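You operate a simulated robot arm through the tools that you are given. There is no shell and no other tool.

The job below is to be done with a simulated robot arm. You get a single attempt, and the scene is never put back.

Task
The plain jar got a big dose by mistake: reject it and fill the pulp jar on small.
Fine: plain jar in the reject tub; pulp jar in the ring, fill drawer shut, dose button to small before the start; wait for FILLED. Set down upright: plain jar, pulp jar.

The check looks at the end state, three seconds after you hand in, the way a careful person would. Anything else that was tipped, shoved, dropped, spilled or broken makes it a failure.

Robot
A 7-joint arm with a two-finger parallel gripper, fixed in place. Base frame: the origin is at the foot of the arm, x ahead of it, y to its left, z up. Readings come in cm, degrees, newtons and seconds.
Its first joint turns from -166.0 to 166.0 degrees. Payload 3.43 kg.
The TCP is the grasp point between the finger pads, 3 cm short of the fingertips. In the tool frame z runs along the fingers and y along their closing line. Largest opening 9.4 cm; finger width 2.8, thickness 1; the body of the gripper, 5 by 9.6 cm, starts 5.5 cm behind the TCP.
Orientation is that of the tool frame in the base frame, as [roll, pitch, yaw] about the fixed x, y, z axes, in that order (R = Rz(yaw) Ry(pitch) Rx(roll)). With the fingers straight down and closing along the base's y, the tool's x points along the base's -x, its y along +y and its z along -z.

Tools
- The arm moves only by the tool send_rows. Its argument "moves" is a list of rows, each an object of numbers (a shift or turn left out is 0, a gripper value left out holds the last): "ax", "ay", "az": the turn, a rotation vector about the tool's x, y, z in units of 5 degrees (1.0 is 5 degrees); "tx", "ty", "tz": the shift along the tool's x, y, z in units of 25 mm (1.0 is 25 mm); "hand": the opening in per cent of the stroke, from 0 (shut) to 100 (fully open). In form: [{"ax": .., "ay": .., "az": .., "tx": .., "ty": .., "tz": .., "hand": ..}, ...]. A call has 1 to 20 rows; each row shifts and turns the commanded pose from where the row before left it, along the tool's axes as they then stand. A call with a number of a shift or a turn outside -1 to 1 is refused whole. A row lasts 0.2 s, in which the tool goes at most 5 cm and 8.6 degrees; a call with a longer step from one row to the next is refused whole, and so is a gripper value outside its range. Where a pose cannot be reached the arm comes as near as it can. A force on the tool above 50 N (or 10 N above the force at the start of the call, whichever is more), or a blocked arm, ends the call early, and 0.2 s more pass. The fingers move at their own pace (about 4.5 cm/s each) and stop on an object; they squeeze with about 32 N. The grip force told is the motor's: it shows also when the fingers shut on nothing. Time passes only in rows, and 0.2 s behind the last, so rows that do not move let the fingers close. The reply holds the time, the measured pose of the TCP, the force on the tool along the base axes, the opening and the grip force, in the units named above and with some noise, with the torque about the TCP (base axes, N m) and any sound that the robot's microphone picked up.
- Cameras (640 x 400 px; columns grow to the right, rows downward): "scene" is fixed at [4.77, -49.9, 162.01]; the picture's right is [0.23, -0.97, 0.00], its down [-0.59, -0.14, -0.80] and it looks along [0.77, 0.18, -0.61] (base axes); focal length 267 px, centre (320, 200). "wrist" rides on the gripper at [7.6, 1.4, -10.3] in the tool frame; the picture's right is [-0.18, 0.98, 0.00], its down [-0.75, -0.14, -0.64] and it looks along [-0.63, -0.12, 0.77] (tool axes); focal length 243 px, centre (320, 200). There is no depth. A picture from a camera that has moved, and an enlarged one, comes with that camera's place and axes in the base frame and with its lens.
- grab_frame(camera): a new picture of that camera. It takes no simulated time.
- raise_lower(by): slides the trunk up (or, below 0, down) by that many cm; the arm rides with it, the base frame stays. It gives what a move gives, with no picture.
- enlarge(camera, box): a new picture of the part [left, top, right, bottom] of that camera's present view, enlarged. It takes no simulated time.
- job_done(): hands the job in; it is judged then, once.

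Nothing tells you positions but the pictures and the camera data. Unless the task says otherwise, let go and move clear before handing in.

The tools are called after ">>>" by a JSON object that holds its "method" and its "body". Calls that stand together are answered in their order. send_rows: Moves the arm, as the interface text tells. Its arguments: {"type":"object","properties":{"moves":{"type":"array"}},"required":["moves"]} The other tools are called the same way: raise_lower (by) slides the trunk up or down; grab_frame (camera) takes a picture; enlarge (camera, box) takes an enlarged picture of a part of a camera's view; job_done () hands the job in.

At the start:

```text
clock: 0.0
eef_pos: [37.12, -29.33, 145.77]
orientation: [-180.0, 0.0, -179.9]
wrist_force: [0.9, 0.8, -0.5]
moment: [0.0, 0.01, 0.05]
width: 9.39
finger_force: 0.0
trunk travel left (down, up): [-57.5, 3.5]
```

scene: 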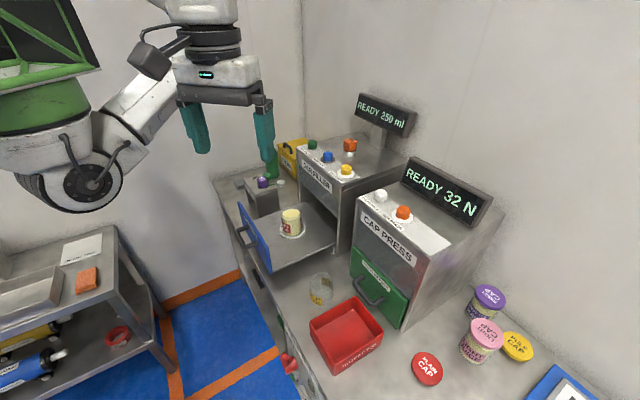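
wrist: 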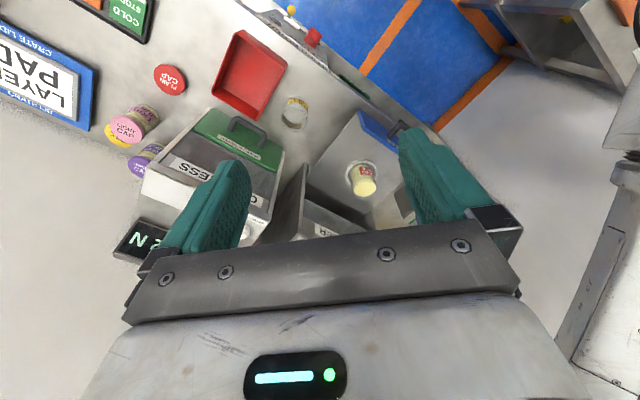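

I see a filler machine with an open drawer holding a yellowish jar, a cap press, a red reject tub, and a clear jar on the bench near the tub. I'll look closer before moving anything.

>>> {"method": "enlarge", "body": {"camera": "scene", "box": [220, 130, 420, 280]}}

>>> {"method": "enlarge", "body": {"camera": "scene", "box": [280, 240, 480, 390]}}

>>> {"method": "enlarge", "body": {"camera": "scene", "box": [330, 80, 500, 240]}}

>>> {"method": "enlarge", "body": {"camera": "wrist", "box": [200, 20, 420, 240]}}

```text
2.67 times, centred on (320, 205) of scene
camera zoom: at [4.77, -49.9, 162.01], right [0.23, -0.97, 0.0], down [-0.59, -0.14, -0.8], along [0.77, 0.18, -0.61], focal length 712 px, centre (320, 187)
```

zoom: 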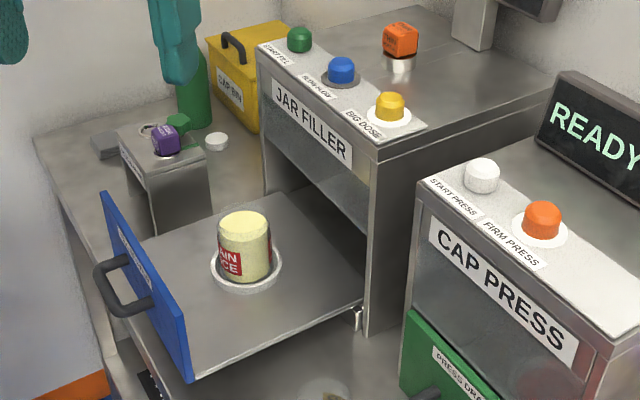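

```text
2.67 times, centred on (380, 315) of scene
camera zoom: at [4.77, -49.9, 162.01], right [0.23, -0.97, 0.0], down [-0.59, -0.14, -0.8], along [0.77, 0.18, -0.61], focal length 712 px, centre (160, -107)
```

zoom: 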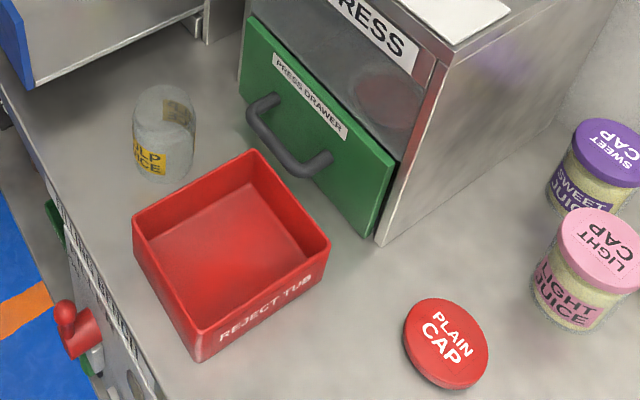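

```text
2.50 times, centred on (415, 160) of scene
camera zoom: at [4.77, -49.9, 162.01], right [0.23, -0.97, 0.0], down [-0.59, -0.14, -0.8], along [0.77, 0.18, -0.61], focal length 668 px, centre (82, 300)
```

zoom: 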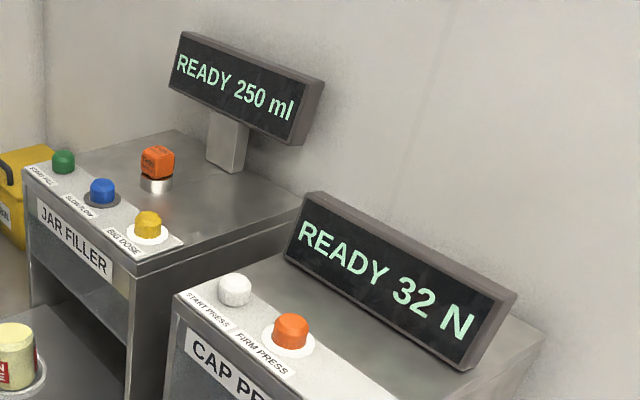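

```text
1.82 times, centred on (310, 130) of wrist
camera zoom: at [29.59, -27.87, 155.97], right [0.18, 0.98, 0.0], down [0.75, -0.14, 0.64], along [0.63, -0.12, -0.77], focal length 441 px, centre (338, 327)
```

zoom: 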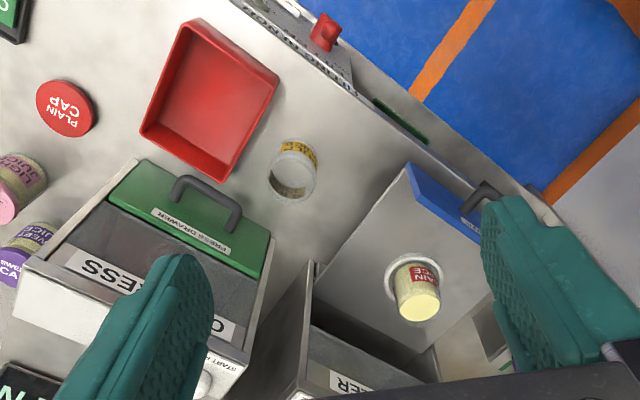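

The filler reads READY 250 ml with the big-dose ring apparently lit. The plain jar stands in the drawer ring, and the pulp jar stands empty on the bench. I'll take finer close-ups to work out positions.

>>> {"method": "enlarge", "body": {"camera": "scene", "box": [295, 260, 395, 322]}}

>>> {"method": "enlarge", "body": {"camera": "scene", "box": [230, 170, 330, 232]}}

>>> {"method": "enlarge", "body": {"camera": "scene", "box": [290, 120, 390, 182]}}

>>> {"method": "enlarge", "body": {"camera": "wrist", "box": [200, 10, 320, 130]}}

>>> {"method": "enlarge", "body": {"camera": "wrist", "box": [290, 100, 430, 240]}}

```text
6.40 times, centred on (345, 291) of scene
camera zoom: at [4.77, -49.9, 162.01], right [0.23, -0.97, 0.0], down [-0.59, -0.14, -0.8], along [0.77, 0.18, -0.61], focal length 1710 px, centre (160, -382)
```

zoom: 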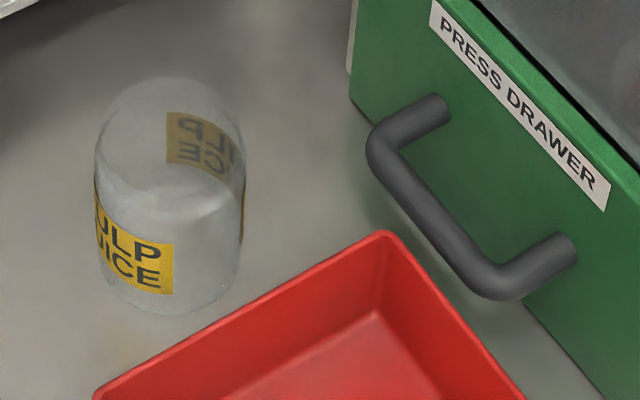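

```text
6.40 times, centred on (280, 201) of scene
camera zoom: at [4.77, -49.9, 162.01], right [0.23, -0.97, 0.0], down [-0.59, -0.14, -0.8], along [0.77, 0.18, -0.61], focal length 1710 px, centre (576, 194)
```

zoom: 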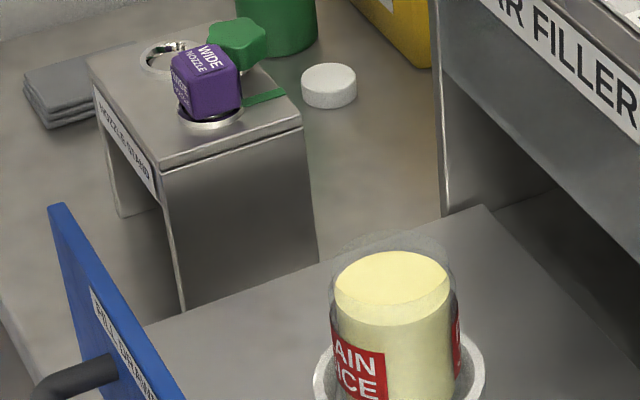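

```text
6.40 times, centred on (340, 151) of scene
camera zoom: at [4.77, -49.9, 162.01], right [0.23, -0.97, 0.0], down [-0.59, -0.14, -0.8], along [0.77, 0.18, -0.61], focal length 1710 px, centre (192, 514)
```

zoom: 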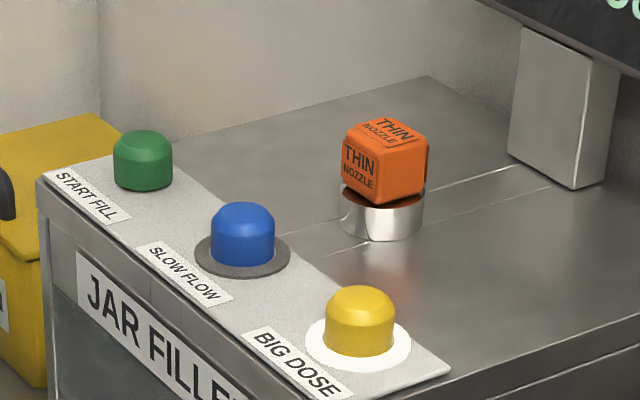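

```text
3.33 times, centred on (260, 70) of wrist
camera zoom: at [29.59, -27.87, 155.97], right [0.18, 0.98, 0.0], down [0.75, -0.14, 0.64], along [0.63, -0.12, -0.77], focal length 809 px, centre (520, 633)
```

zoom: 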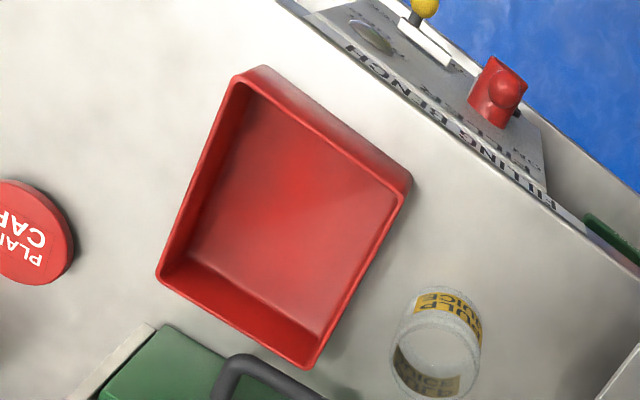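

```text
2.86 times, centred on (360, 170) of wrist
camera zoom: at [29.59, -27.87, 155.97], right [0.18, 0.98, 0.0], down [0.75, -0.14, 0.64], along [0.63, -0.12, -0.77], focal length 693 px, centre (206, 286)
```

zoom: 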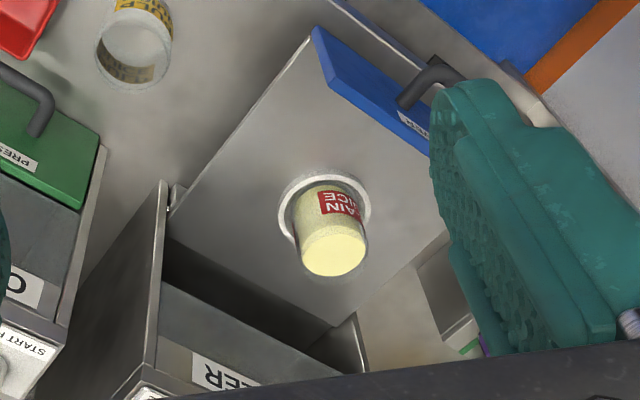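

Triangulating roughly, the bench top is near z 82 and its front edge runs at about 45° in the base frame, so the drawers open toward (-x,+y). The plain jar is near (74,-23) with its top near z 99, and the pulp jar is near (52.5,-39.5). I'll lower the trunk a bit and look again.

>>> {"method": "raise_lower", "body": {"by": -20}}

>>> {"method": "grab_frame", "body": {"camera": "scene"}}

>>> {"method": "grab_frame", "body": {"camera": "wrist"}}

```text
clock: 2.2
eef_pos: [37.16, -29.25, 125.88]
orientation: [-180.0, 0.0, -180.0]
wrist_force: [0.7, -0.5, 0.0]
moment: [-0.07, -0.01, 0.0]
width: 9.41
finger_force: 0.1
trunk travel left (down, up): [-37.5, 23.5]
```

```text
taken
```

scene: 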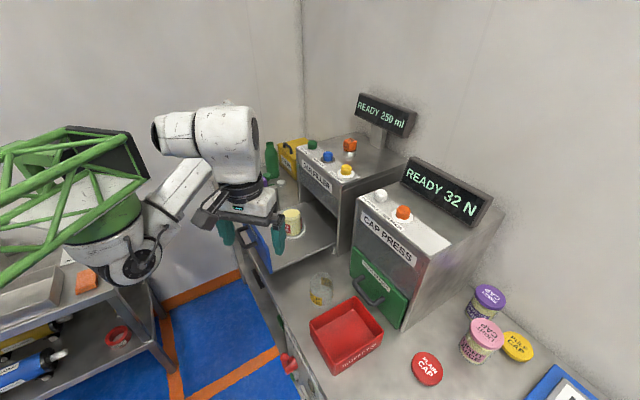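

```text
taken
camera wrist: at [29.59, -27.87, 135.97], right [0.18, 0.98, 0.0], down [0.75, -0.14, 0.64], along [0.63, -0.12, -0.77], focal length 243 px, centre (320, 200)
```

wrist: 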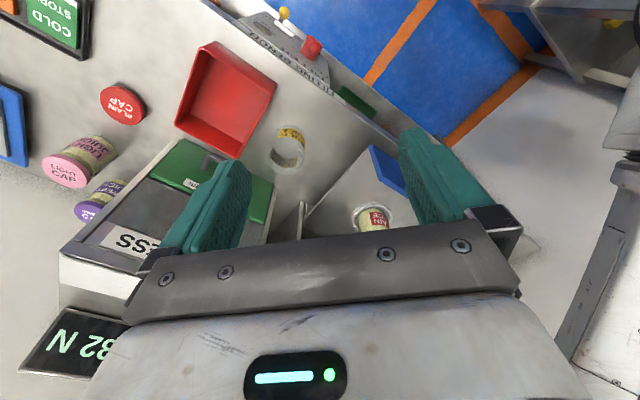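

The arm is free and everything is still in place. I'll take enlarged wrist views from this lower height to triangulate against the first set.

>>> {"method": "enlarge", "body": {"camera": "wrist", "box": [160, 30, 320, 190]}}

>>> {"method": "enlarge", "body": {"camera": "wrist", "box": [280, 100, 420, 240]}}

>>> {"method": "enlarge", "body": {"camera": "scene", "box": [280, 180, 480, 380]}}

```text
2.50 times, centred on (240, 110) of wrist
camera zoom: at [29.59, -27.87, 135.97], right [0.18, 0.98, 0.0], down [0.75, -0.14, 0.64], along [0.63, -0.12, -0.77], focal length 606 px, centre (520, 425)
```

zoom: 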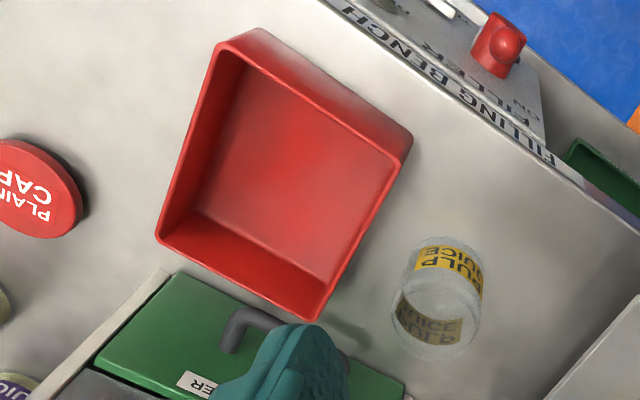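

```text
2.86 times, centred on (350, 170) of wrist
camera zoom: at [29.59, -27.87, 135.97], right [0.18, 0.98, 0.0], down [0.75, -0.14, 0.64], along [0.63, -0.12, -0.77], focal length 693 px, centre (234, 286)
```

zoom: 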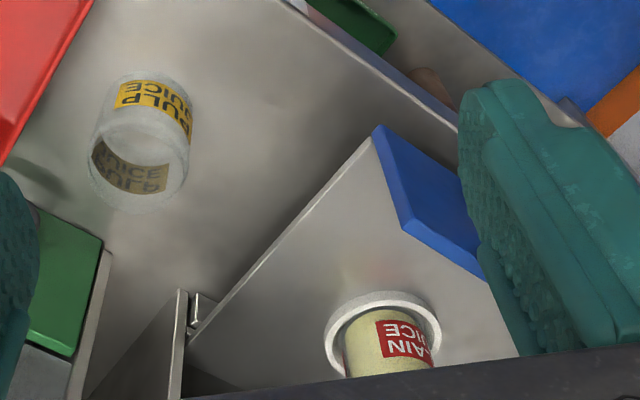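

```text
2.00 times, centred on (380, 280) of scene
camera zoom: at [4.77, -49.9, 162.01], right [0.23, -0.97, 0.0], down [-0.59, -0.14, -0.8], along [0.77, 0.18, -0.61], focal length 534 px, centre (200, 40)
```

zoom: 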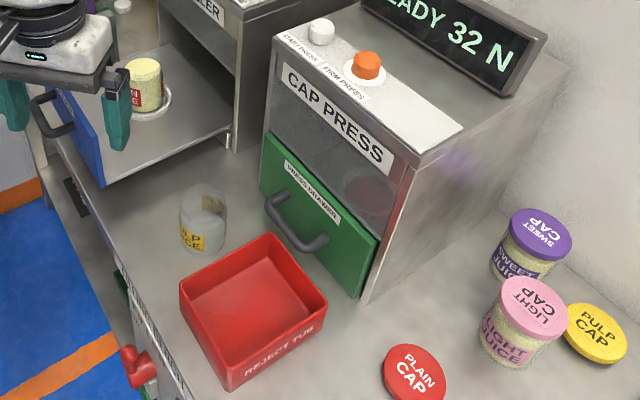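

Tub rim corners come out near (41,-38.5), (32,-48), (52,-50), (43,-59) at z 90, and the pulp jar is at about (52.8,-39.3) with its top near z 93.6. Next I'll turn the tool 45° so it lines up with the bench, to yaw 135 with the camera side facing away from the machines. Then I'll look again.

>>> {"method": "send_rows", "body": {"moves": [{"az": 1}, {"az": 1}, {"az": 1}, {"az": 1}, {"az": 1}, {"az": 1}, {"az": 1}, {"az": 1}, {"az": 1}, {}]}}

>>> {"method": "grab_frame", "body": {"camera": "scene"}}

>>> {"method": "grab_frame", "body": {"camera": "wrist"}}

```text
clock: 4.4
eef_pos: [37.22, -29.26, 125.71]
orientation: [-180.0, 0.0, 134.8]
wrist_force: [-0.3, 0.3, -0.9]
moment: [0.02, -0.01, -0.02]
width: 9.39
finger_force: 0.0
trunk travel left (down, up): [-37.5, 23.5]
```

```text
taken
```

scene: 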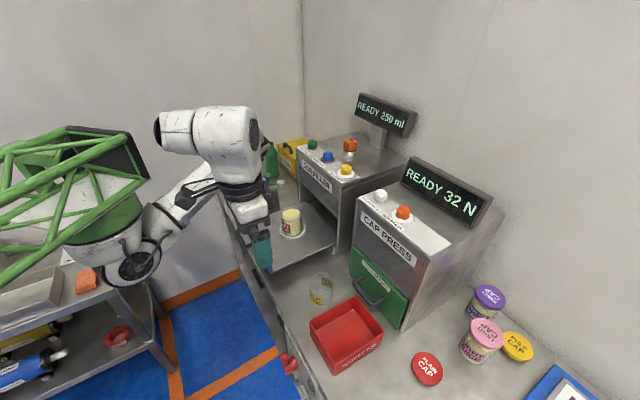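

```text
taken
camera wrist: at [32.82, -22.85, 136.0], right [0.83, 0.56, 0.0], down [0.43, -0.63, 0.64], along [0.36, -0.53, -0.77], focal length 243 px, centre (320, 200)
```

wrist: 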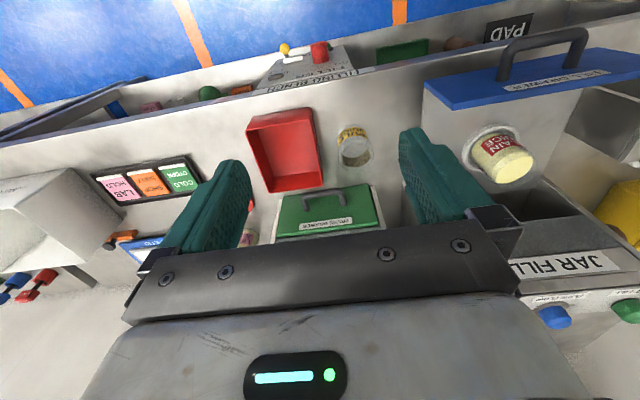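

The tool is now aligned with the bench. I'll zoom into the drawer, jar and filler front.

>>> {"method": "enlarge", "body": {"camera": "wrist", "box": [420, 10, 640, 147]}}

>>> {"method": "enlarge", "body": {"camera": "wrist", "box": [460, 110, 640, 330]}}

>>> {"method": "enlarge", "body": {"camera": "scene", "box": [220, 190, 360, 278]}}

>>> {"method": "enlarge", "body": {"camera": "wrist", "box": [230, 90, 400, 196]}}

```text
2.91 times, centred on (530, 78) of wrist
camera zoom: at [32.82, -22.85, 136.0], right [0.83, 0.56, 0.0], down [0.43, -0.63, 0.64], along [0.36, -0.53, -0.77], focal length 706 px, centre (-291, 554)
```

zoom: 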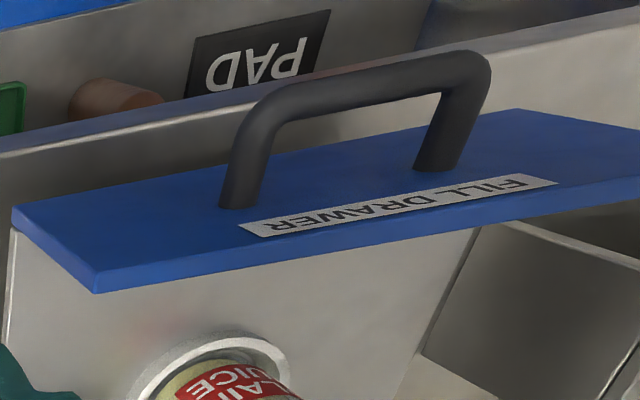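

```text
1.82 times, centred on (550, 220) of wrist
camera zoom: at [32.82, -22.85, 136.0], right [0.83, 0.56, 0.0], down [0.43, -0.63, 0.64], along [0.36, -0.53, -0.77], focal length 441 px, centre (-98, 164)
```

zoom: 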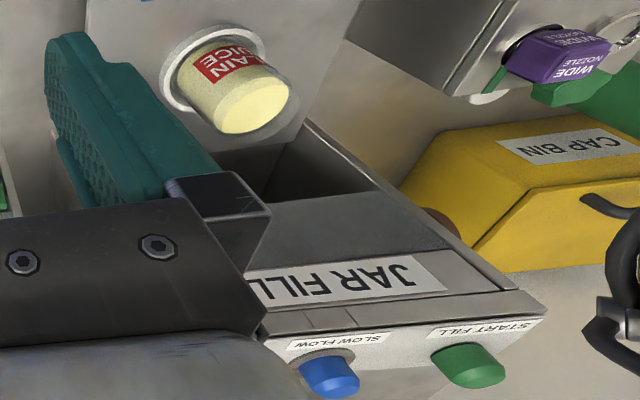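

```text
4.55 times, centred on (290, 234) of scene
camera zoom: at [4.77, -49.9, 162.01], right [0.23, -0.97, 0.0], down [-0.59, -0.14, -0.8], along [0.77, 0.18, -0.61], focal length 1214 px, centre (456, 46)
```

zoom: 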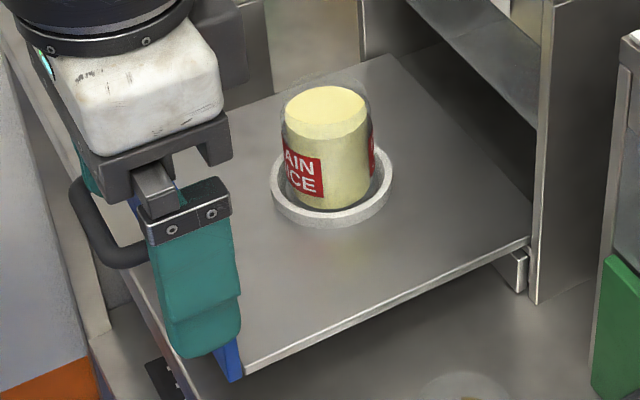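

```text
3.76 times, centred on (315, 143) of wrist
camera zoom: at [32.82, -22.85, 136.0], right [0.83, 0.56, 0.0], down [0.43, -0.63, 0.64], along [0.36, -0.53, -0.77], focal length 913 px, centre (339, 415)
```

zoom: 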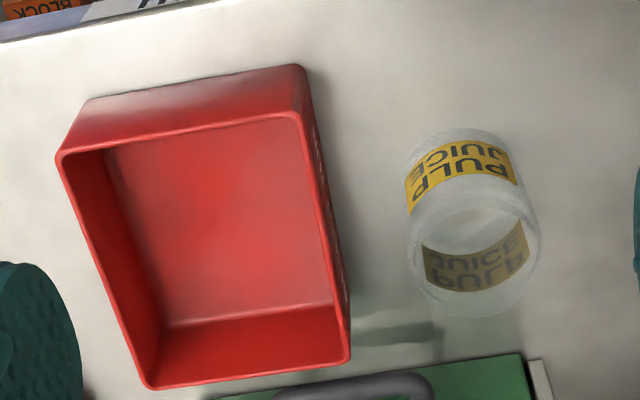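

The plain jar works out to about (74.6,-22.9) with its rim near z 99.5, and the tub centre is about (42.2,-49.2). The yellow dose button is near (79.4,-41,118) and green start near (94,-26,118). I'll move above the plain jar and look again.

>>> {"method": "send_rows", "body": {"moves": [{"tx": -0.626, "ty": 0.886, "hand": 100}, {"tx": -0.626, "ty": 0.886}, {"tx": -0.626, "ty": 0.886}, {"tx": -0.626, "ty": 0.886}, {"tx": -0.626, "ty": 0.886}, {"tx": -0.626, "ty": 0.886}, {"tx": -0.626, "ty": 0.886}, {"tx": -0.626, "ty": 0.886}, {"tx": -0.626, "ty": 0.886}, {"tx": -0.626, "ty": 0.886}, {"tx": -0.626, "ty": 0.886}, {"tx": -0.626, "ty": 0.886}, {"tx": -0.626, "ty": 0.886}, {"tx": -0.626, "ty": 0.886}, {}, {}]}}

>>> {"method": "grab_frame", "body": {"camera": "scene"}}

>>> {"method": "grab_frame", "body": {"camera": "wrist"}}

```text
clock: 7.8
eef_pos: [74.84, -23.18, 125.66]
orientation: [180.0, 0.0, 135.1]
wrist_force: [-1.2, 1.4, 0.8]
moment: [-0.03, -0.01, 0.02]
width: 9.39
finger_force: 0.1
trunk travel left (down, up): [-37.5, 23.5]
```

```text
taken
```

scene: 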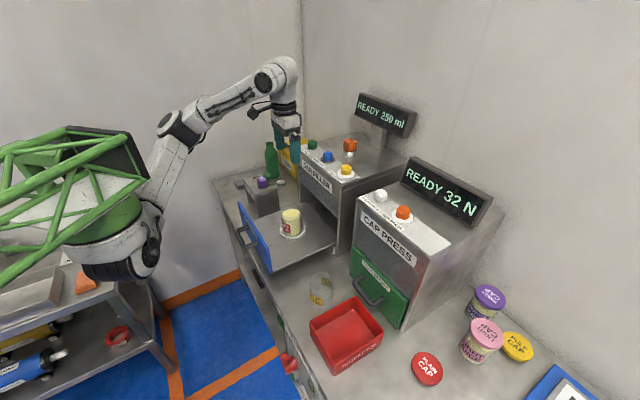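

```text
taken
camera wrist: at [70.5, -16.8, 135.94], right [0.83, 0.56, 0.0], down [0.43, -0.63, 0.64], along [0.36, -0.53, -0.77], focal length 243 px, centre (320, 200)
```

wrist: 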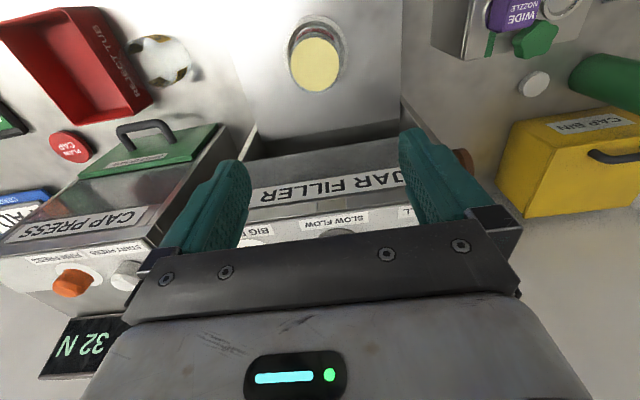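

The arm is above the drawer and the jar sits just ahead of the camera's lower view. I'll zoom to refine the jar centre before going down.

>>> {"method": "enlarge", "body": {"camera": "wrist", "box": [260, 0, 380, 120]}}

>>> {"method": "enlarge", "body": {"camera": "scene", "box": [225, 190, 345, 280]}}

```text
3.33 times, centred on (320, 60) of wrist
camera zoom: at [70.5, -16.8, 135.94], right [0.83, 0.56, 0.0], down [0.43, -0.63, 0.64], along [0.36, -0.53, -0.77], focal length 809 px, centre (320, 667)
```

zoom: 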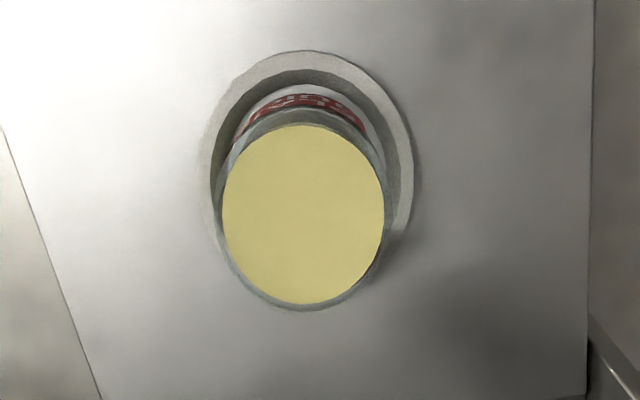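

```text
4.44 times, centred on (285, 235) of scene
camera zoom: at [4.77, -49.9, 162.01], right [0.23, -0.97, 0.0], down [-0.59, -0.14, -0.8], along [0.77, 0.18, -0.61], focal length 1188 px, centre (476, 44)
```

zoom: 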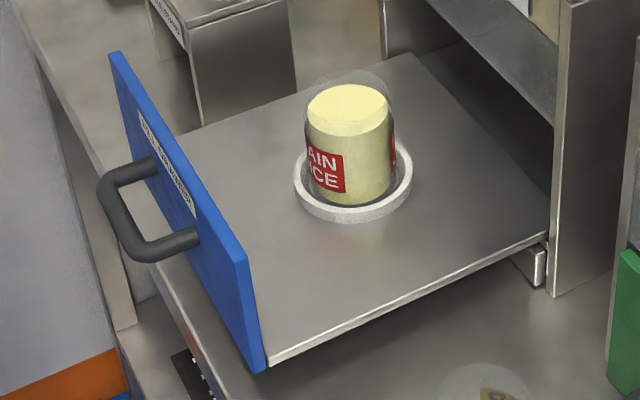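

The jar centre refines to about (73.9,-23.0), so I'm about 1 cm off. I'll correct that and descend to just above the rim to check finger clearance.

>>> {"method": "send_rows", "body": {"moves": [{"tx": 0.31, "ty": -0.226}, {"tz": 0.8}, {"tz": 0.8}, {"tz": 0.8}, {"tz": 0.8}, {"tz": 0.8}, {"tz": 0.8}, {"tz": 0.8}, {"tz": 0.8}, {}, {}]}}

>>> {"method": "grab_frame", "body": {"camera": "scene"}}

>>> {"method": "grab_frame", "body": {"camera": "wrist"}}

```text
clock: 10.2
eef_pos: [73.53, -22.99, 109.72]
orientation: [-180.0, 0.0, 135.0]
wrist_force: [0.1, 0.9, -0.3]
moment: [0.01, 0.03, -0.04]
width: 9.39
finger_force: 0.0
trunk travel left (down, up): [-37.5, 23.5]
```

```text
taken
```

scene: 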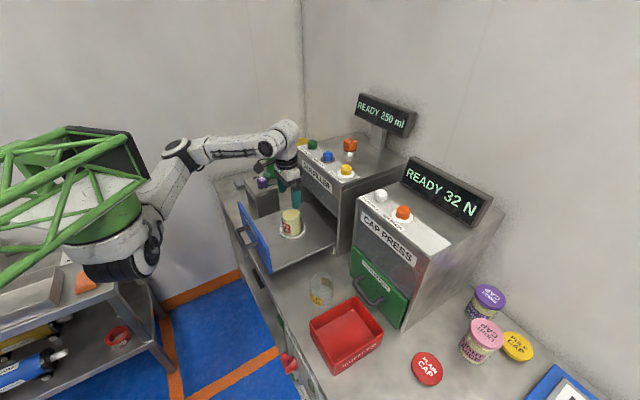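

```text
taken
camera wrist: at [69.16, -16.57, 119.91], right [0.83, 0.56, 0.0], down [0.43, -0.63, 0.64], along [0.36, -0.53, -0.77], focal length 243 px, centre (320, 200)
```

wrist: 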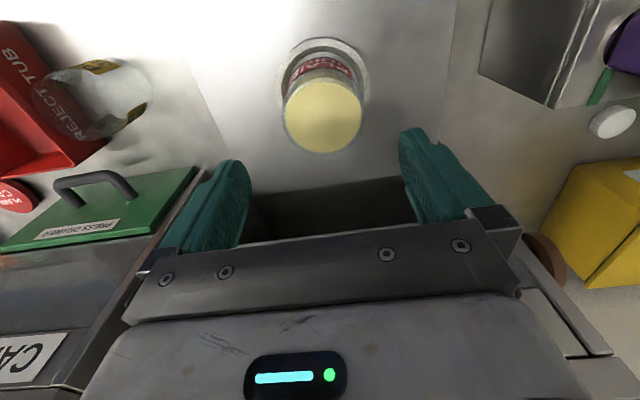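

The jar is nearly centred between the fingers at (73.85,-22.95). I'll make a small correction, descend to z 97, and close.

>>> {"method": "send_rows", "body": {"moves": [{"tx": -0.08, "ty": 0.1}, {"tz": 0.6}, {"tz": 0.6}, {"tz": 0.6}, {"tz": 0.6}, {"tz": 0.6}, {"tz": 0.6}, {"tz": 0.6}, {"tz": 0.45}, {"tz": 0.4}, {}, {}]}}

>>> {"method": "grab_frame", "body": {"camera": "wrist"}}

>>> {"method": "enlarge", "body": {"camera": "scene", "box": [225, 160, 365, 270]}}

```text
clock: 12.8
eef_pos: [73.81, -22.69, 97.17]
orientation: [179.9, 0.0, 135.0]
wrist_force: [1.1, 0.3, 0.0]
moment: [-0.01, 0.0, 0.02]
width: 9.38
finger_force: 0.2
trunk travel left (down, up): [-37.5, 23.5]
```

```text
taken
camera wrist: at [69.55, -16.37, 107.35], right [0.83, 0.56, 0.0], down [0.43, -0.63, 0.64], along [0.36, -0.53, -0.77], focal length 243 px, centre (320, 200)
```

wrist: 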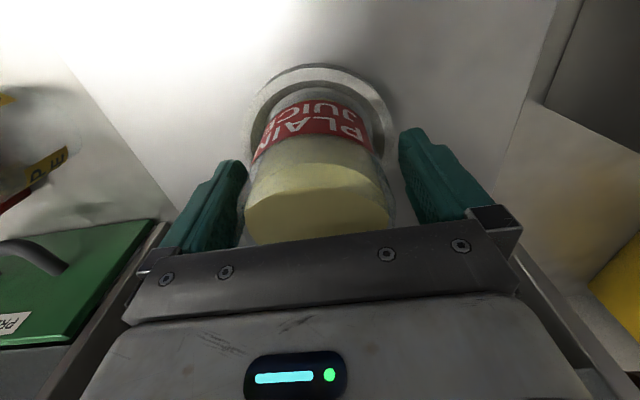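

```text
3.64 times, centred on (295, 215) of scene
camera zoom: at [4.77, -49.9, 162.01], right [0.23, -0.97, 0.0], down [-0.59, -0.14, -0.8], along [0.77, 0.18, -0.61], focal length 972 px, centre (411, 146)
```

zoom: 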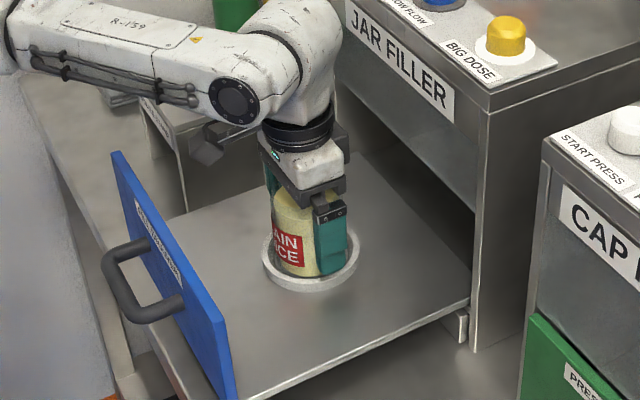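

The fingers straddle the jar with clearance on both sides. Closing now.

>>> {"method": "send_rows", "body": {"moves": [{"hand": 0}, {"hand": 0}, {"hand": 0}, {"hand": 0}, {"hand": 0}, {"hand": 0}]}}

>>> {"method": "grab_frame", "body": {"camera": "wrist"}}

```text
clock: 14.2
eef_pos: [73.89, -22.75, 97.09]
orientation: [179.9, 0.0, 135.1]
wrist_force: [-0.8, -0.6, 0.5]
moment: [-0.01, -0.02, -0.02]
width: 7.07
finger_force: 32.7
trunk travel left (down, up): [-37.5, 23.5]
```

```text
taken
camera wrist: at [69.55, -16.38, 107.35], right [0.83, 0.56, 0.0], down [0.43, -0.63, 0.64], along [0.36, -0.53, -0.77], focal length 243 px, centre (320, 200)
```

wrist: 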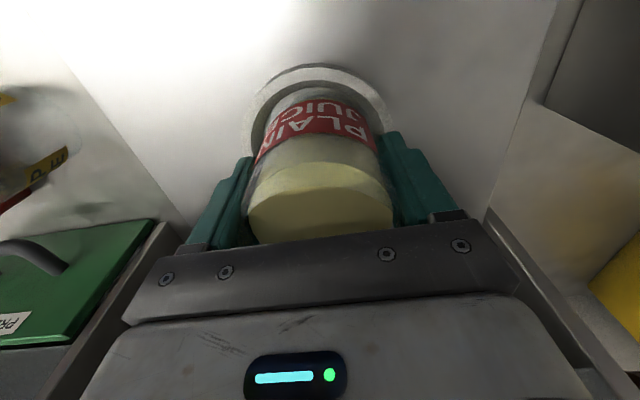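

The jar is gripped at a width of 7.07 with firm force. I'll lift it gently straight up, clear of the ring and panel.

>>> {"method": "send_rows", "body": {"moves": [{"tz": -0.15}, {"tz": -0.3}, {"tz": -0.4}, {"tz": -0.5}, {"tz": -0.5}, {"tz": -0.5}, {"tz": -0.5}, {"tz": -0.5}, {"tz": -0.5}, {"tz": -0.5}, {"tz": -0.5}, {"tz": -0.5}, {"tz": -0.4}, {"tz": -0.25}, {"tz": -0.1}, {}]}}

>>> {"method": "grab_frame", "body": {"camera": "scene"}}

>>> {"method": "grab_frame", "body": {"camera": "wrist"}}

```text
clock: 17.6
eef_pos: [74.06, -22.71, 112.39]
orientation: [179.9, -0.1, 135.0]
wrist_force: [-0.2, 0.0, -2.5]
moment: [0.04, 0.01, -0.01]
width: 7.07
finger_force: 31.6
trunk travel left (down, up): [-37.5, 23.5]
```

```text
taken
```

scene: 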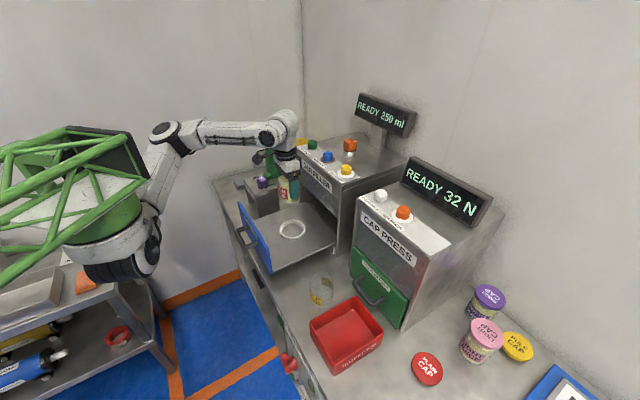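

```text
taken
camera wrist: at [69.7, -16.4, 122.57], right [0.83, 0.56, 0.0], down [0.43, -0.63, 0.64], along [0.36, -0.53, -0.77], focal length 243 px, centre (320, 200)
```

wrist: 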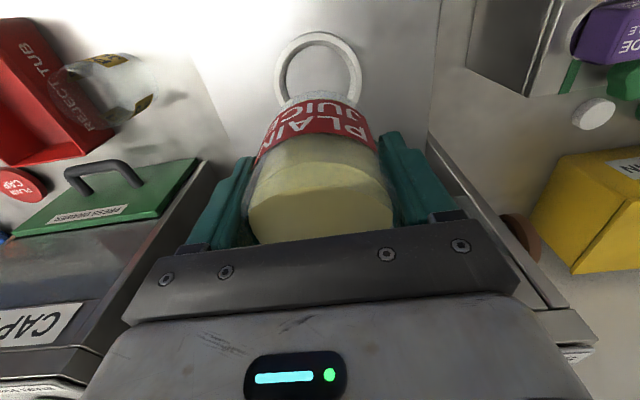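

The jar is lifted clean out of the ring. I'll zoom on the now empty ring for its exact location, then carry the jar over to the tub.

>>> {"method": "enlarge", "body": {"camera": "scene", "box": [250, 195, 340, 265]}}

>>> {"method": "enlarge", "body": {"camera": "wrist", "box": [260, 10, 380, 130]}}

>>> {"method": "send_rows", "body": {"moves": [{"tx": 0.02, "ty": -0.2}, {"tx": 0.04, "ty": -0.4}, {"tx": 0.06, "ty": -0.6}, {"tx": 0.07, "ty": -0.75}, {"tx": 0.07, "ty": -0.75}, {"tx": 0.07, "ty": -0.75}, {"tx": 0.07, "ty": -0.75}, {"tx": 0.07, "ty": -0.75}, {"tx": 0.07, "ty": -0.75}, {"tx": 0.07, "ty": -0.75}, {"tx": 0.07, "ty": -0.75}, {"tx": 0.07, "ty": -0.75}, {"tx": 0.07, "ty": -0.75}, {"tx": 0.07, "ty": -0.75}, {"tx": 0.06, "ty": -0.6}, {"tx": 0.04, "ty": -0.4}, {"tx": 0.02, "ty": -0.2}, {}]}}

>>> {"method": "grab_frame", "body": {"camera": "scene"}}

>>> {"method": "grab_frame", "body": {"camera": "wrist"}}

```text
5.71 times, centred on (295, 230) of scene
camera zoom: at [4.77, -49.9, 162.01], right [0.23, -0.97, 0.0], down [-0.59, -0.14, -0.8], along [0.77, 0.18, -0.61], focal length 1527 px, centre (463, 29)
```

zoom: 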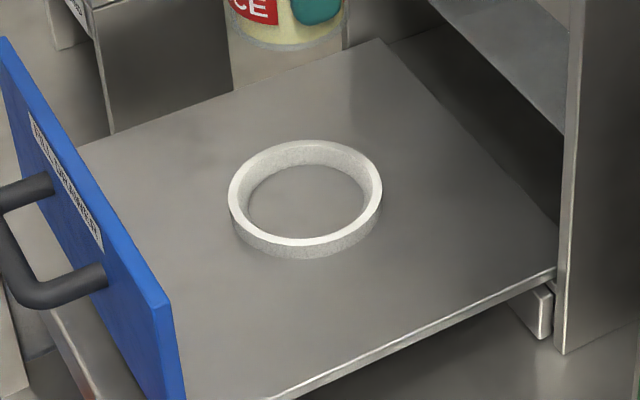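

```text
3.33 times, centred on (320, 70) of wrist
camera zoom: at [69.7, -16.4, 122.57], right [0.83, 0.56, 0.0], down [0.43, -0.63, 0.64], along [0.36, -0.53, -0.77], focal length 809 px, centre (320, 633)
```

zoom: 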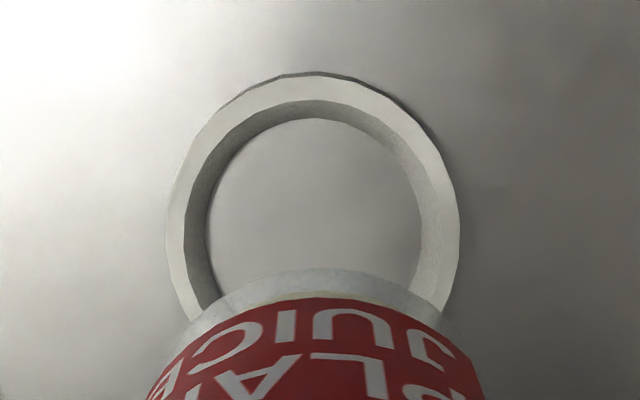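

```text
clock: 21.4
eef_pos: [53.21, -39.81, 112.37]
orientation: [180.0, 0.0, 135.0]
wrist_force: [-0.2, 0.3, -2.7]
moment: [-0.01, 0.02, -0.02]
width: 7.1
finger_force: 31.9
trunk travel left (down, up): [-37.5, 23.5]
```

```text
taken
```

scene: 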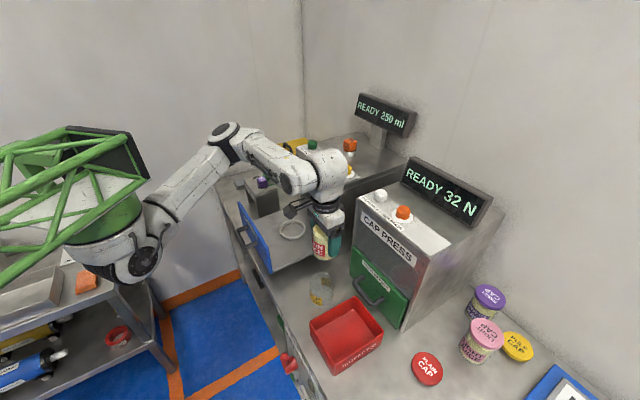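

```text
taken
camera wrist: at [48.89, -33.49, 122.51], right [0.83, 0.56, 0.0], down [0.43, -0.63, 0.64], along [0.36, -0.53, -0.77], focal length 243 px, centre (320, 200)
```

wrist: 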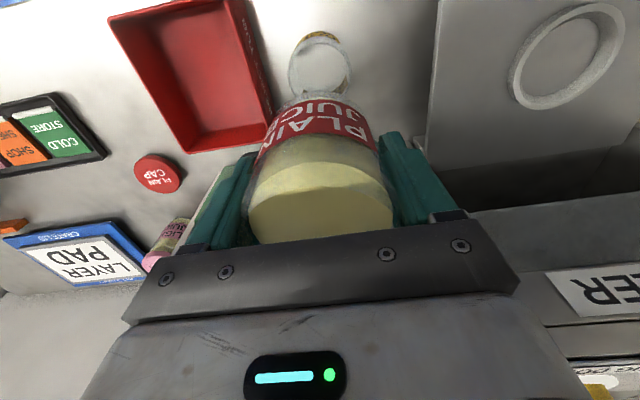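

I'm above the pulp jar now with the tub next along. I'll continue to the tub centre and check the alignment there.

>>> {"method": "send_rows", "body": {"moves": [{"tx": 0.03, "ty": -0.3}, {"tx": 0.04, "ty": -0.5}, {"tx": 0.06, "ty": -0.7}, {"tx": 0.06, "ty": -0.75}, {"tx": 0.06, "ty": -0.75}, {"tx": 0.06, "ty": -0.75}, {"tx": 0.06, "ty": -0.75}, {"tx": 0.05, "ty": -0.68}, {"tx": 0.03, "ty": -0.4}, {"tx": 0.02, "ty": -0.2}, {}, {}]}}

>>> {"method": "grab_frame", "body": {"camera": "scene"}}

>>> {"method": "grab_frame", "body": {"camera": "wrist"}}

```text
clock: 24.0
eef_pos: [42.26, -49.26, 112.41]
orientation: [180.0, 0.0, 135.0]
wrist_force: [-0.3, 0.9, -2.9]
moment: [-0.02, 0.01, -0.01]
width: 7.06
finger_force: 31.7
trunk travel left (down, up): [-37.5, 23.5]
```

```text
taken
```

scene: 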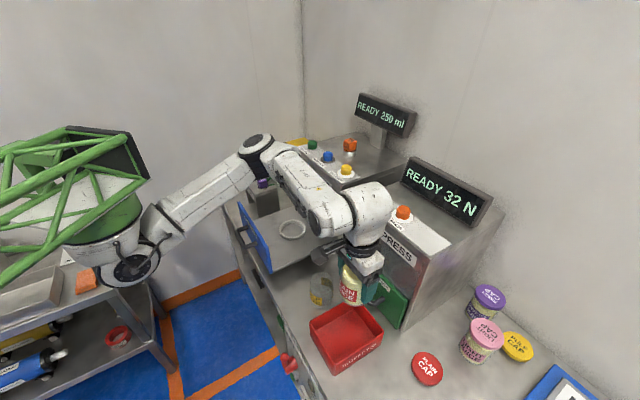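

```text
taken
camera wrist: at [37.87, -42.89, 122.55], right [0.83, 0.56, 0.0], down [0.43, -0.63, 0.64], along [0.36, -0.53, -0.77], focal length 243 px, centre (320, 200)
```

wrist: 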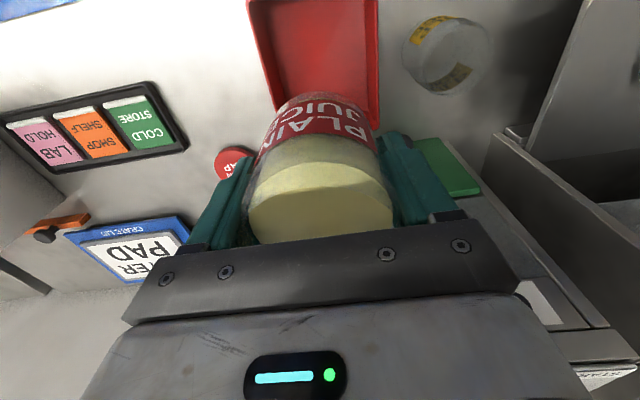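

The jar is centred over the tub to within about 3 mm both ways. I'll lower it most of the way and then feel for the floor.

>>> {"method": "send_rows", "body": {"moves": [{"tz": 0.2}, {"tz": 0.4}, {"tz": 0.6}, {"tz": 0.6}, {"tz": 0.6}, {"tz": 0.6}, {"tz": 0.6}, {"tz": 0.6}, {"tz": 0.6}, {"tz": 0.6}, {"tz": 0.6}, {"tz": 0.6}, {"tz": 0.5}, {"tz": 0.4}, {"tz": 0.2}, {}, {}]}}

>>> {"method": "enlarge", "body": {"camera": "scene", "box": [280, 230, 440, 390]}}

>>> {"method": "grab_frame", "body": {"camera": "wrist"}}

```text
clock: 27.6
eef_pos: [42.17, -49.5, 92.97]
orientation: [180.0, 0.0, 135.0]
wrist_force: [-0.6, -1.6, -2.3]
moment: [-0.05, 0.01, 0.03]
width: 7.08
finger_force: 32.1
trunk travel left (down, up): [-37.5, 23.5]
```

```text
2.50 times, centred on (360, 310) of scene
camera zoom: at [4.77, -49.9, 162.01], right [0.23, -0.97, 0.0], down [-0.59, -0.14, -0.8], along [0.77, 0.18, -0.61], focal length 668 px, centre (220, -75)
```

zoom: 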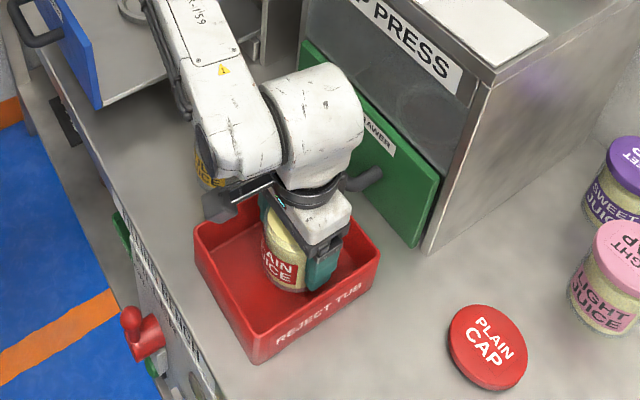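

```text
taken
camera wrist: at [37.87, -42.96, 103.27], right [0.83, 0.56, 0.0], down [0.43, -0.63, 0.64], along [0.36, -0.53, -0.77], focal length 243 px, centre (320, 200)
```

wrist: 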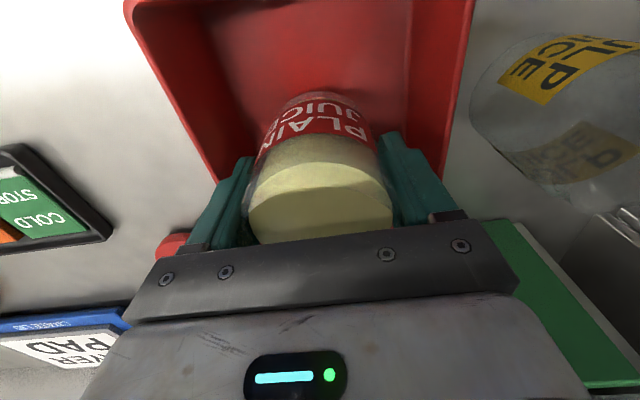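

The jar is inside the tub walls and about 2–3 cm off the floor, and the forearm stays clear of the pulp jar. I'll creep down.

>>> {"method": "send_rows", "body": {"moves": [{"tz": 0.1}, {"tz": 0.1}, {"tz": 0.1}, {"tz": 0.1}, {"tz": 0.1}, {"tz": 0.1}, {}]}}

>>> {"method": "enlarge", "body": {"camera": "scene", "box": [310, 265, 400, 365]}}

```text
clock: 29.2
eef_pos: [42.19, -49.15, 91.64]
orientation: [-180.0, 0.0, 135.0]
wrist_force: [-0.5, 0.9, -3.2]
moment: [0.01, -0.01, 0.01]
width: 7.07
finger_force: 31.9
trunk travel left (down, up): [-37.5, 23.5]
```

```text
4.00 times, centred on (355, 315) of scene
camera zoom: at [4.77, -49.9, 162.01], right [0.23, -0.97, 0.0], down [-0.59, -0.14, -0.8], along [0.77, 0.18, -0.61], focal length 1069 px, centre (180, -260)
```

zoom: 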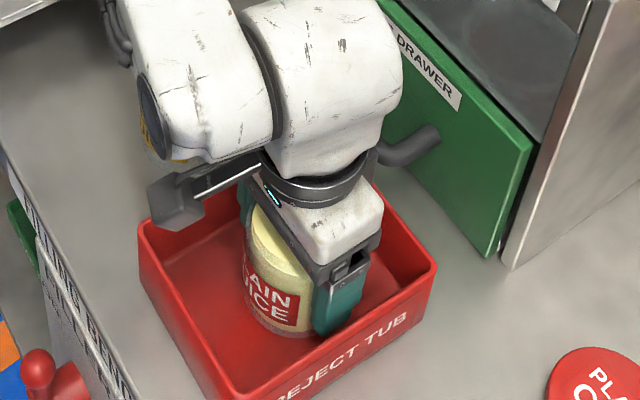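

No contact yet, so I'll keep creeping down in small steps.

>>> {"method": "send_rows", "body": {"moves": [{"tz": 0.1}, {"tz": 0.1}, {"tz": 0.1}, {}]}}

>>> {"method": "send_rows", "body": {"moves": [{"tz": 0.08}, {"tz": 0.08}, {}]}}

>>> {"method": "enlarge", "body": {"camera": "scene", "box": [310, 265, 400, 365]}}

```text
clock: 30.2
eef_pos: [42.18, -49.16, 90.97]
orientation: [-180.0, 0.2, 134.9]
wrist_force: [1.6, 3.0, 22.9]
moment: [0.42, -0.04, -0.04]
width: 7.12
finger_force: 31.9
trunk travel left (down, up): [-37.5, 23.5]
```

```text
clock: 31.0
eef_pos: [42.22, -49.25, 90.6]
orientation: [-179.9, 0.1, 134.9]
wrist_force: [4.5, -0.2, 24.0]
moment: [0.13, -0.17, -0.06]
width: 7.06
finger_force: 31.6
trunk travel left (down, up): [-37.5, 23.5]
```

```text
4.00 times, centred on (355, 315) of scene
camera zoom: at [4.77, -49.9, 162.01], right [0.23, -0.97, 0.0], down [-0.59, -0.14, -0.8], along [0.77, 0.18, -0.61], focal length 1069 px, centre (180, -260)
```

zoom: 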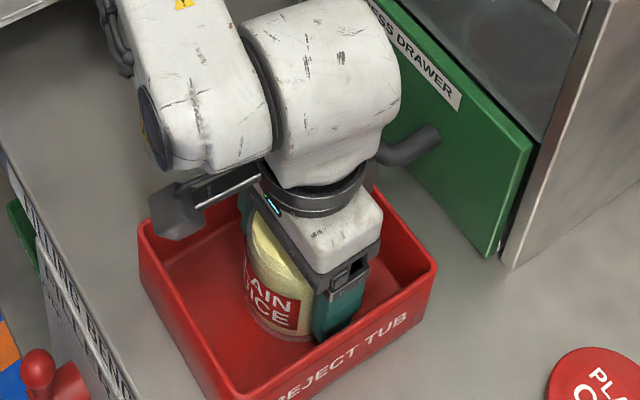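

The jar is down on the tub floor, showing about 24 N of contact. I'll relieve the push slightly, then open the fingers partway so they stay inside the tub walls.

>>> {"method": "send_rows", "body": {"moves": [{"tz": -0.08}, {}, {"hand": 78}, {"hand": 80}, {"hand": 84}, {"hand": 86}, {}]}}

>>> {"method": "grab_frame", "body": {"camera": "wrist"}}

>>> {"method": "enlarge", "body": {"camera": "scene", "box": [310, 265, 400, 365]}}

```text
clock: 32.6
eef_pos: [42.27, -49.24, 90.66]
orientation: [-180.0, 0.0, 135.0]
wrist_force: [-0.5, 0.3, -0.2]
moment: [-0.01, 0.01, -0.05]
width: 8.09
finger_force: 0.1
trunk travel left (down, up): [-37.5, 23.5]
```

```text
taken
camera wrist: at [37.8, -42.84, 100.9], right [0.83, 0.56, 0.0], down [0.43, -0.63, 0.64], along [0.36, -0.53, -0.77], focal length 243 px, centre (320, 200)
```

wrist: 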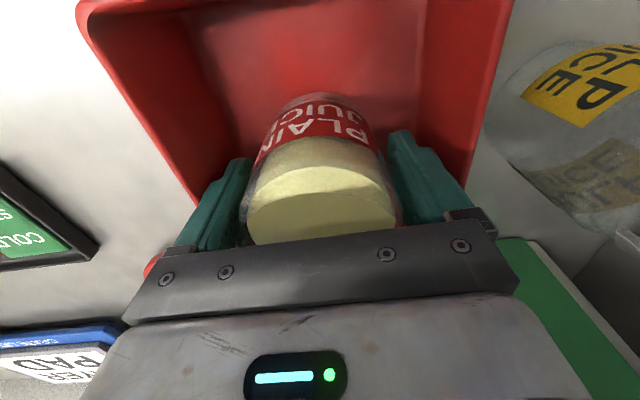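

```text
4.00 times, centred on (355, 315) of scene
camera zoom: at [4.77, -49.9, 162.01], right [0.23, -0.97, 0.0], down [-0.59, -0.14, -0.8], along [0.77, 0.18, -0.61], focal length 1069 px, centre (180, -260)
```

zoom: 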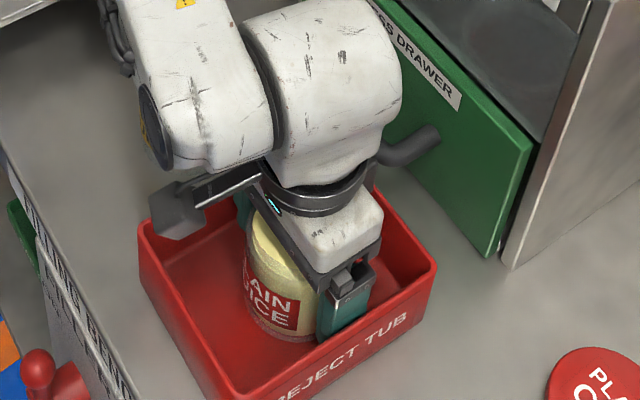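

The jar stands free in the tub with a gap on both sides. I'll go straight up, slowly at first.

>>> {"method": "send_rows", "body": {"moves": [{"tz": -0.2}, {"tz": -0.3}, {"tz": -0.4}, {"tz": -0.5}, {"tz": -0.5}, {"tz": -0.6}, {"tz": -0.8}, {"tz": -0.8}, {"tz": -0.8}, {"tz": -0.8}, {"tz": -0.8}, {"tz": -0.8}, {"tz": -0.8}, {"tz": -0.5, "hand": 100}, {}, {}]}}

>>> {"method": "grab_frame", "body": {"camera": "scene"}}

>>> {"method": "grab_frame", "body": {"camera": "wrist"}}

```text
clock: 36.0
eef_pos: [42.24, -49.19, 112.22]
orientation: [-180.0, 0.0, 135.0]
wrist_force: [-0.5, -0.6, -0.5]
moment: [-0.02, -0.01, 0.01]
width: 9.4
finger_force: 0.1
trunk travel left (down, up): [-37.5, 23.5]
```

```text
taken
```

scene: 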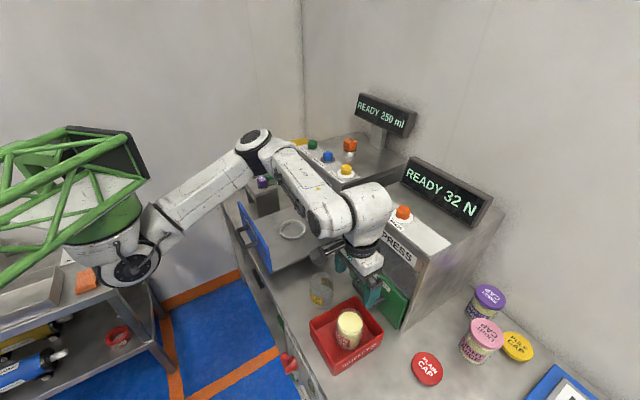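

```text
taken
camera wrist: at [37.88, -42.78, 122.45], right [0.83, 0.56, 0.0], down [0.43, -0.63, 0.64], along [0.36, -0.53, -0.77], focal length 243 px, centre (320, 200)
```

wrist: 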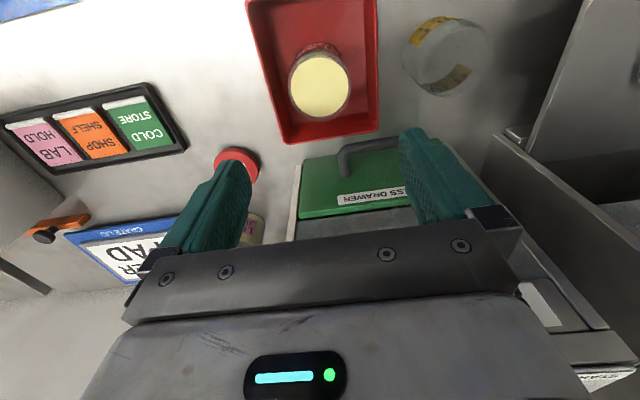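

The plain jar stands upright in the tub. Next I'll move above the pulp jar at (52.75,-39.3) and check alignment.

>>> {"method": "send_rows", "body": {"moves": [{"ty": 0.4}, {"tx": -0.02, "ty": 0.6}, {"tx": -0.02, "ty": 0.8}, {"tx": -0.03, "ty": 0.8}, {"tx": -0.03, "ty": 0.8}, {"tx": -0.03, "ty": 0.8}, {"tx": -0.02, "ty": 0.8}, {"tx": -0.02, "ty": 0.5}, {"ty": 0.27}, {}, {}]}}

>>> {"method": "grab_frame", "body": {"camera": "wrist"}}

>>> {"method": "enlarge", "body": {"camera": "wrist", "box": [250, 20, 390, 160]}}

>>> {"method": "enlarge", "body": {"camera": "scene", "box": [280, 240, 400, 360]}}

```text
clock: 38.4
eef_pos: [52.83, -39.25, 112.07]
orientation: [-180.0, 0.0, 134.9]
wrist_force: [0.6, 0.3, 0.3]
moment: [0.02, -0.03, 0.05]
width: 9.4
finger_force: 0.2
trunk travel left (down, up): [-37.5, 23.5]
```

```text
taken
camera wrist: at [48.44, -32.95, 122.36], right [0.83, 0.56, 0.0], down [0.43, -0.63, 0.64], along [0.36, -0.53, -0.77], focal length 243 px, centre (320, 200)
```

wrist: 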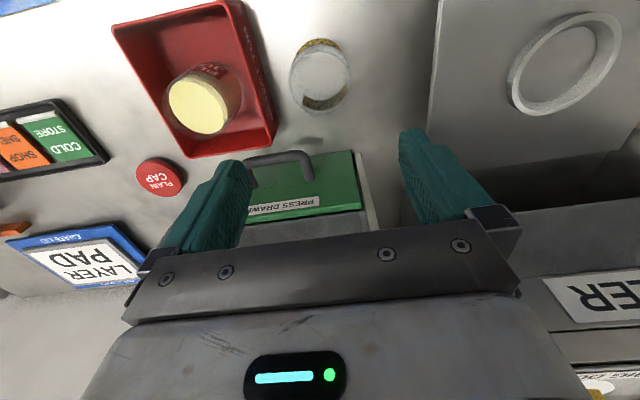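

```text
2.86 times, centred on (320, 90) of wrist
camera zoom: at [48.44, -32.95, 122.36], right [0.83, 0.56, 0.0], down [0.43, -0.63, 0.64], along [0.36, -0.53, -0.77], focal length 693 px, centre (320, 514)
```

zoom: 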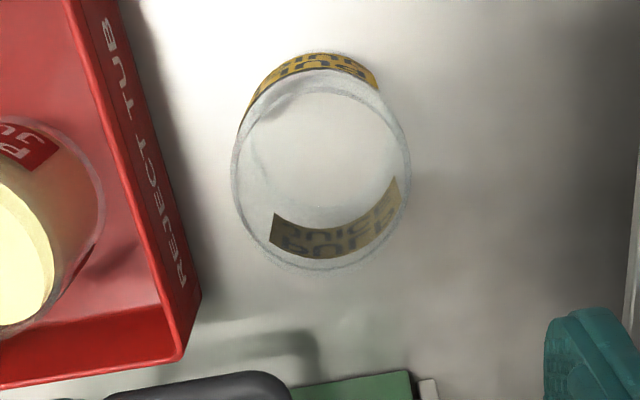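

```text
3.33 times, centred on (340, 300) of scene
camera zoom: at [4.77, -49.9, 162.01], right [0.23, -0.97, 0.0], down [-0.59, -0.14, -0.8], along [0.77, 0.18, -0.61], focal length 891 px, centre (253, -133)
```

zoom: 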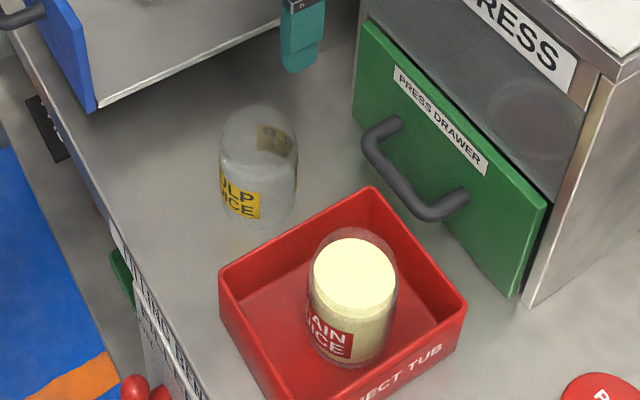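

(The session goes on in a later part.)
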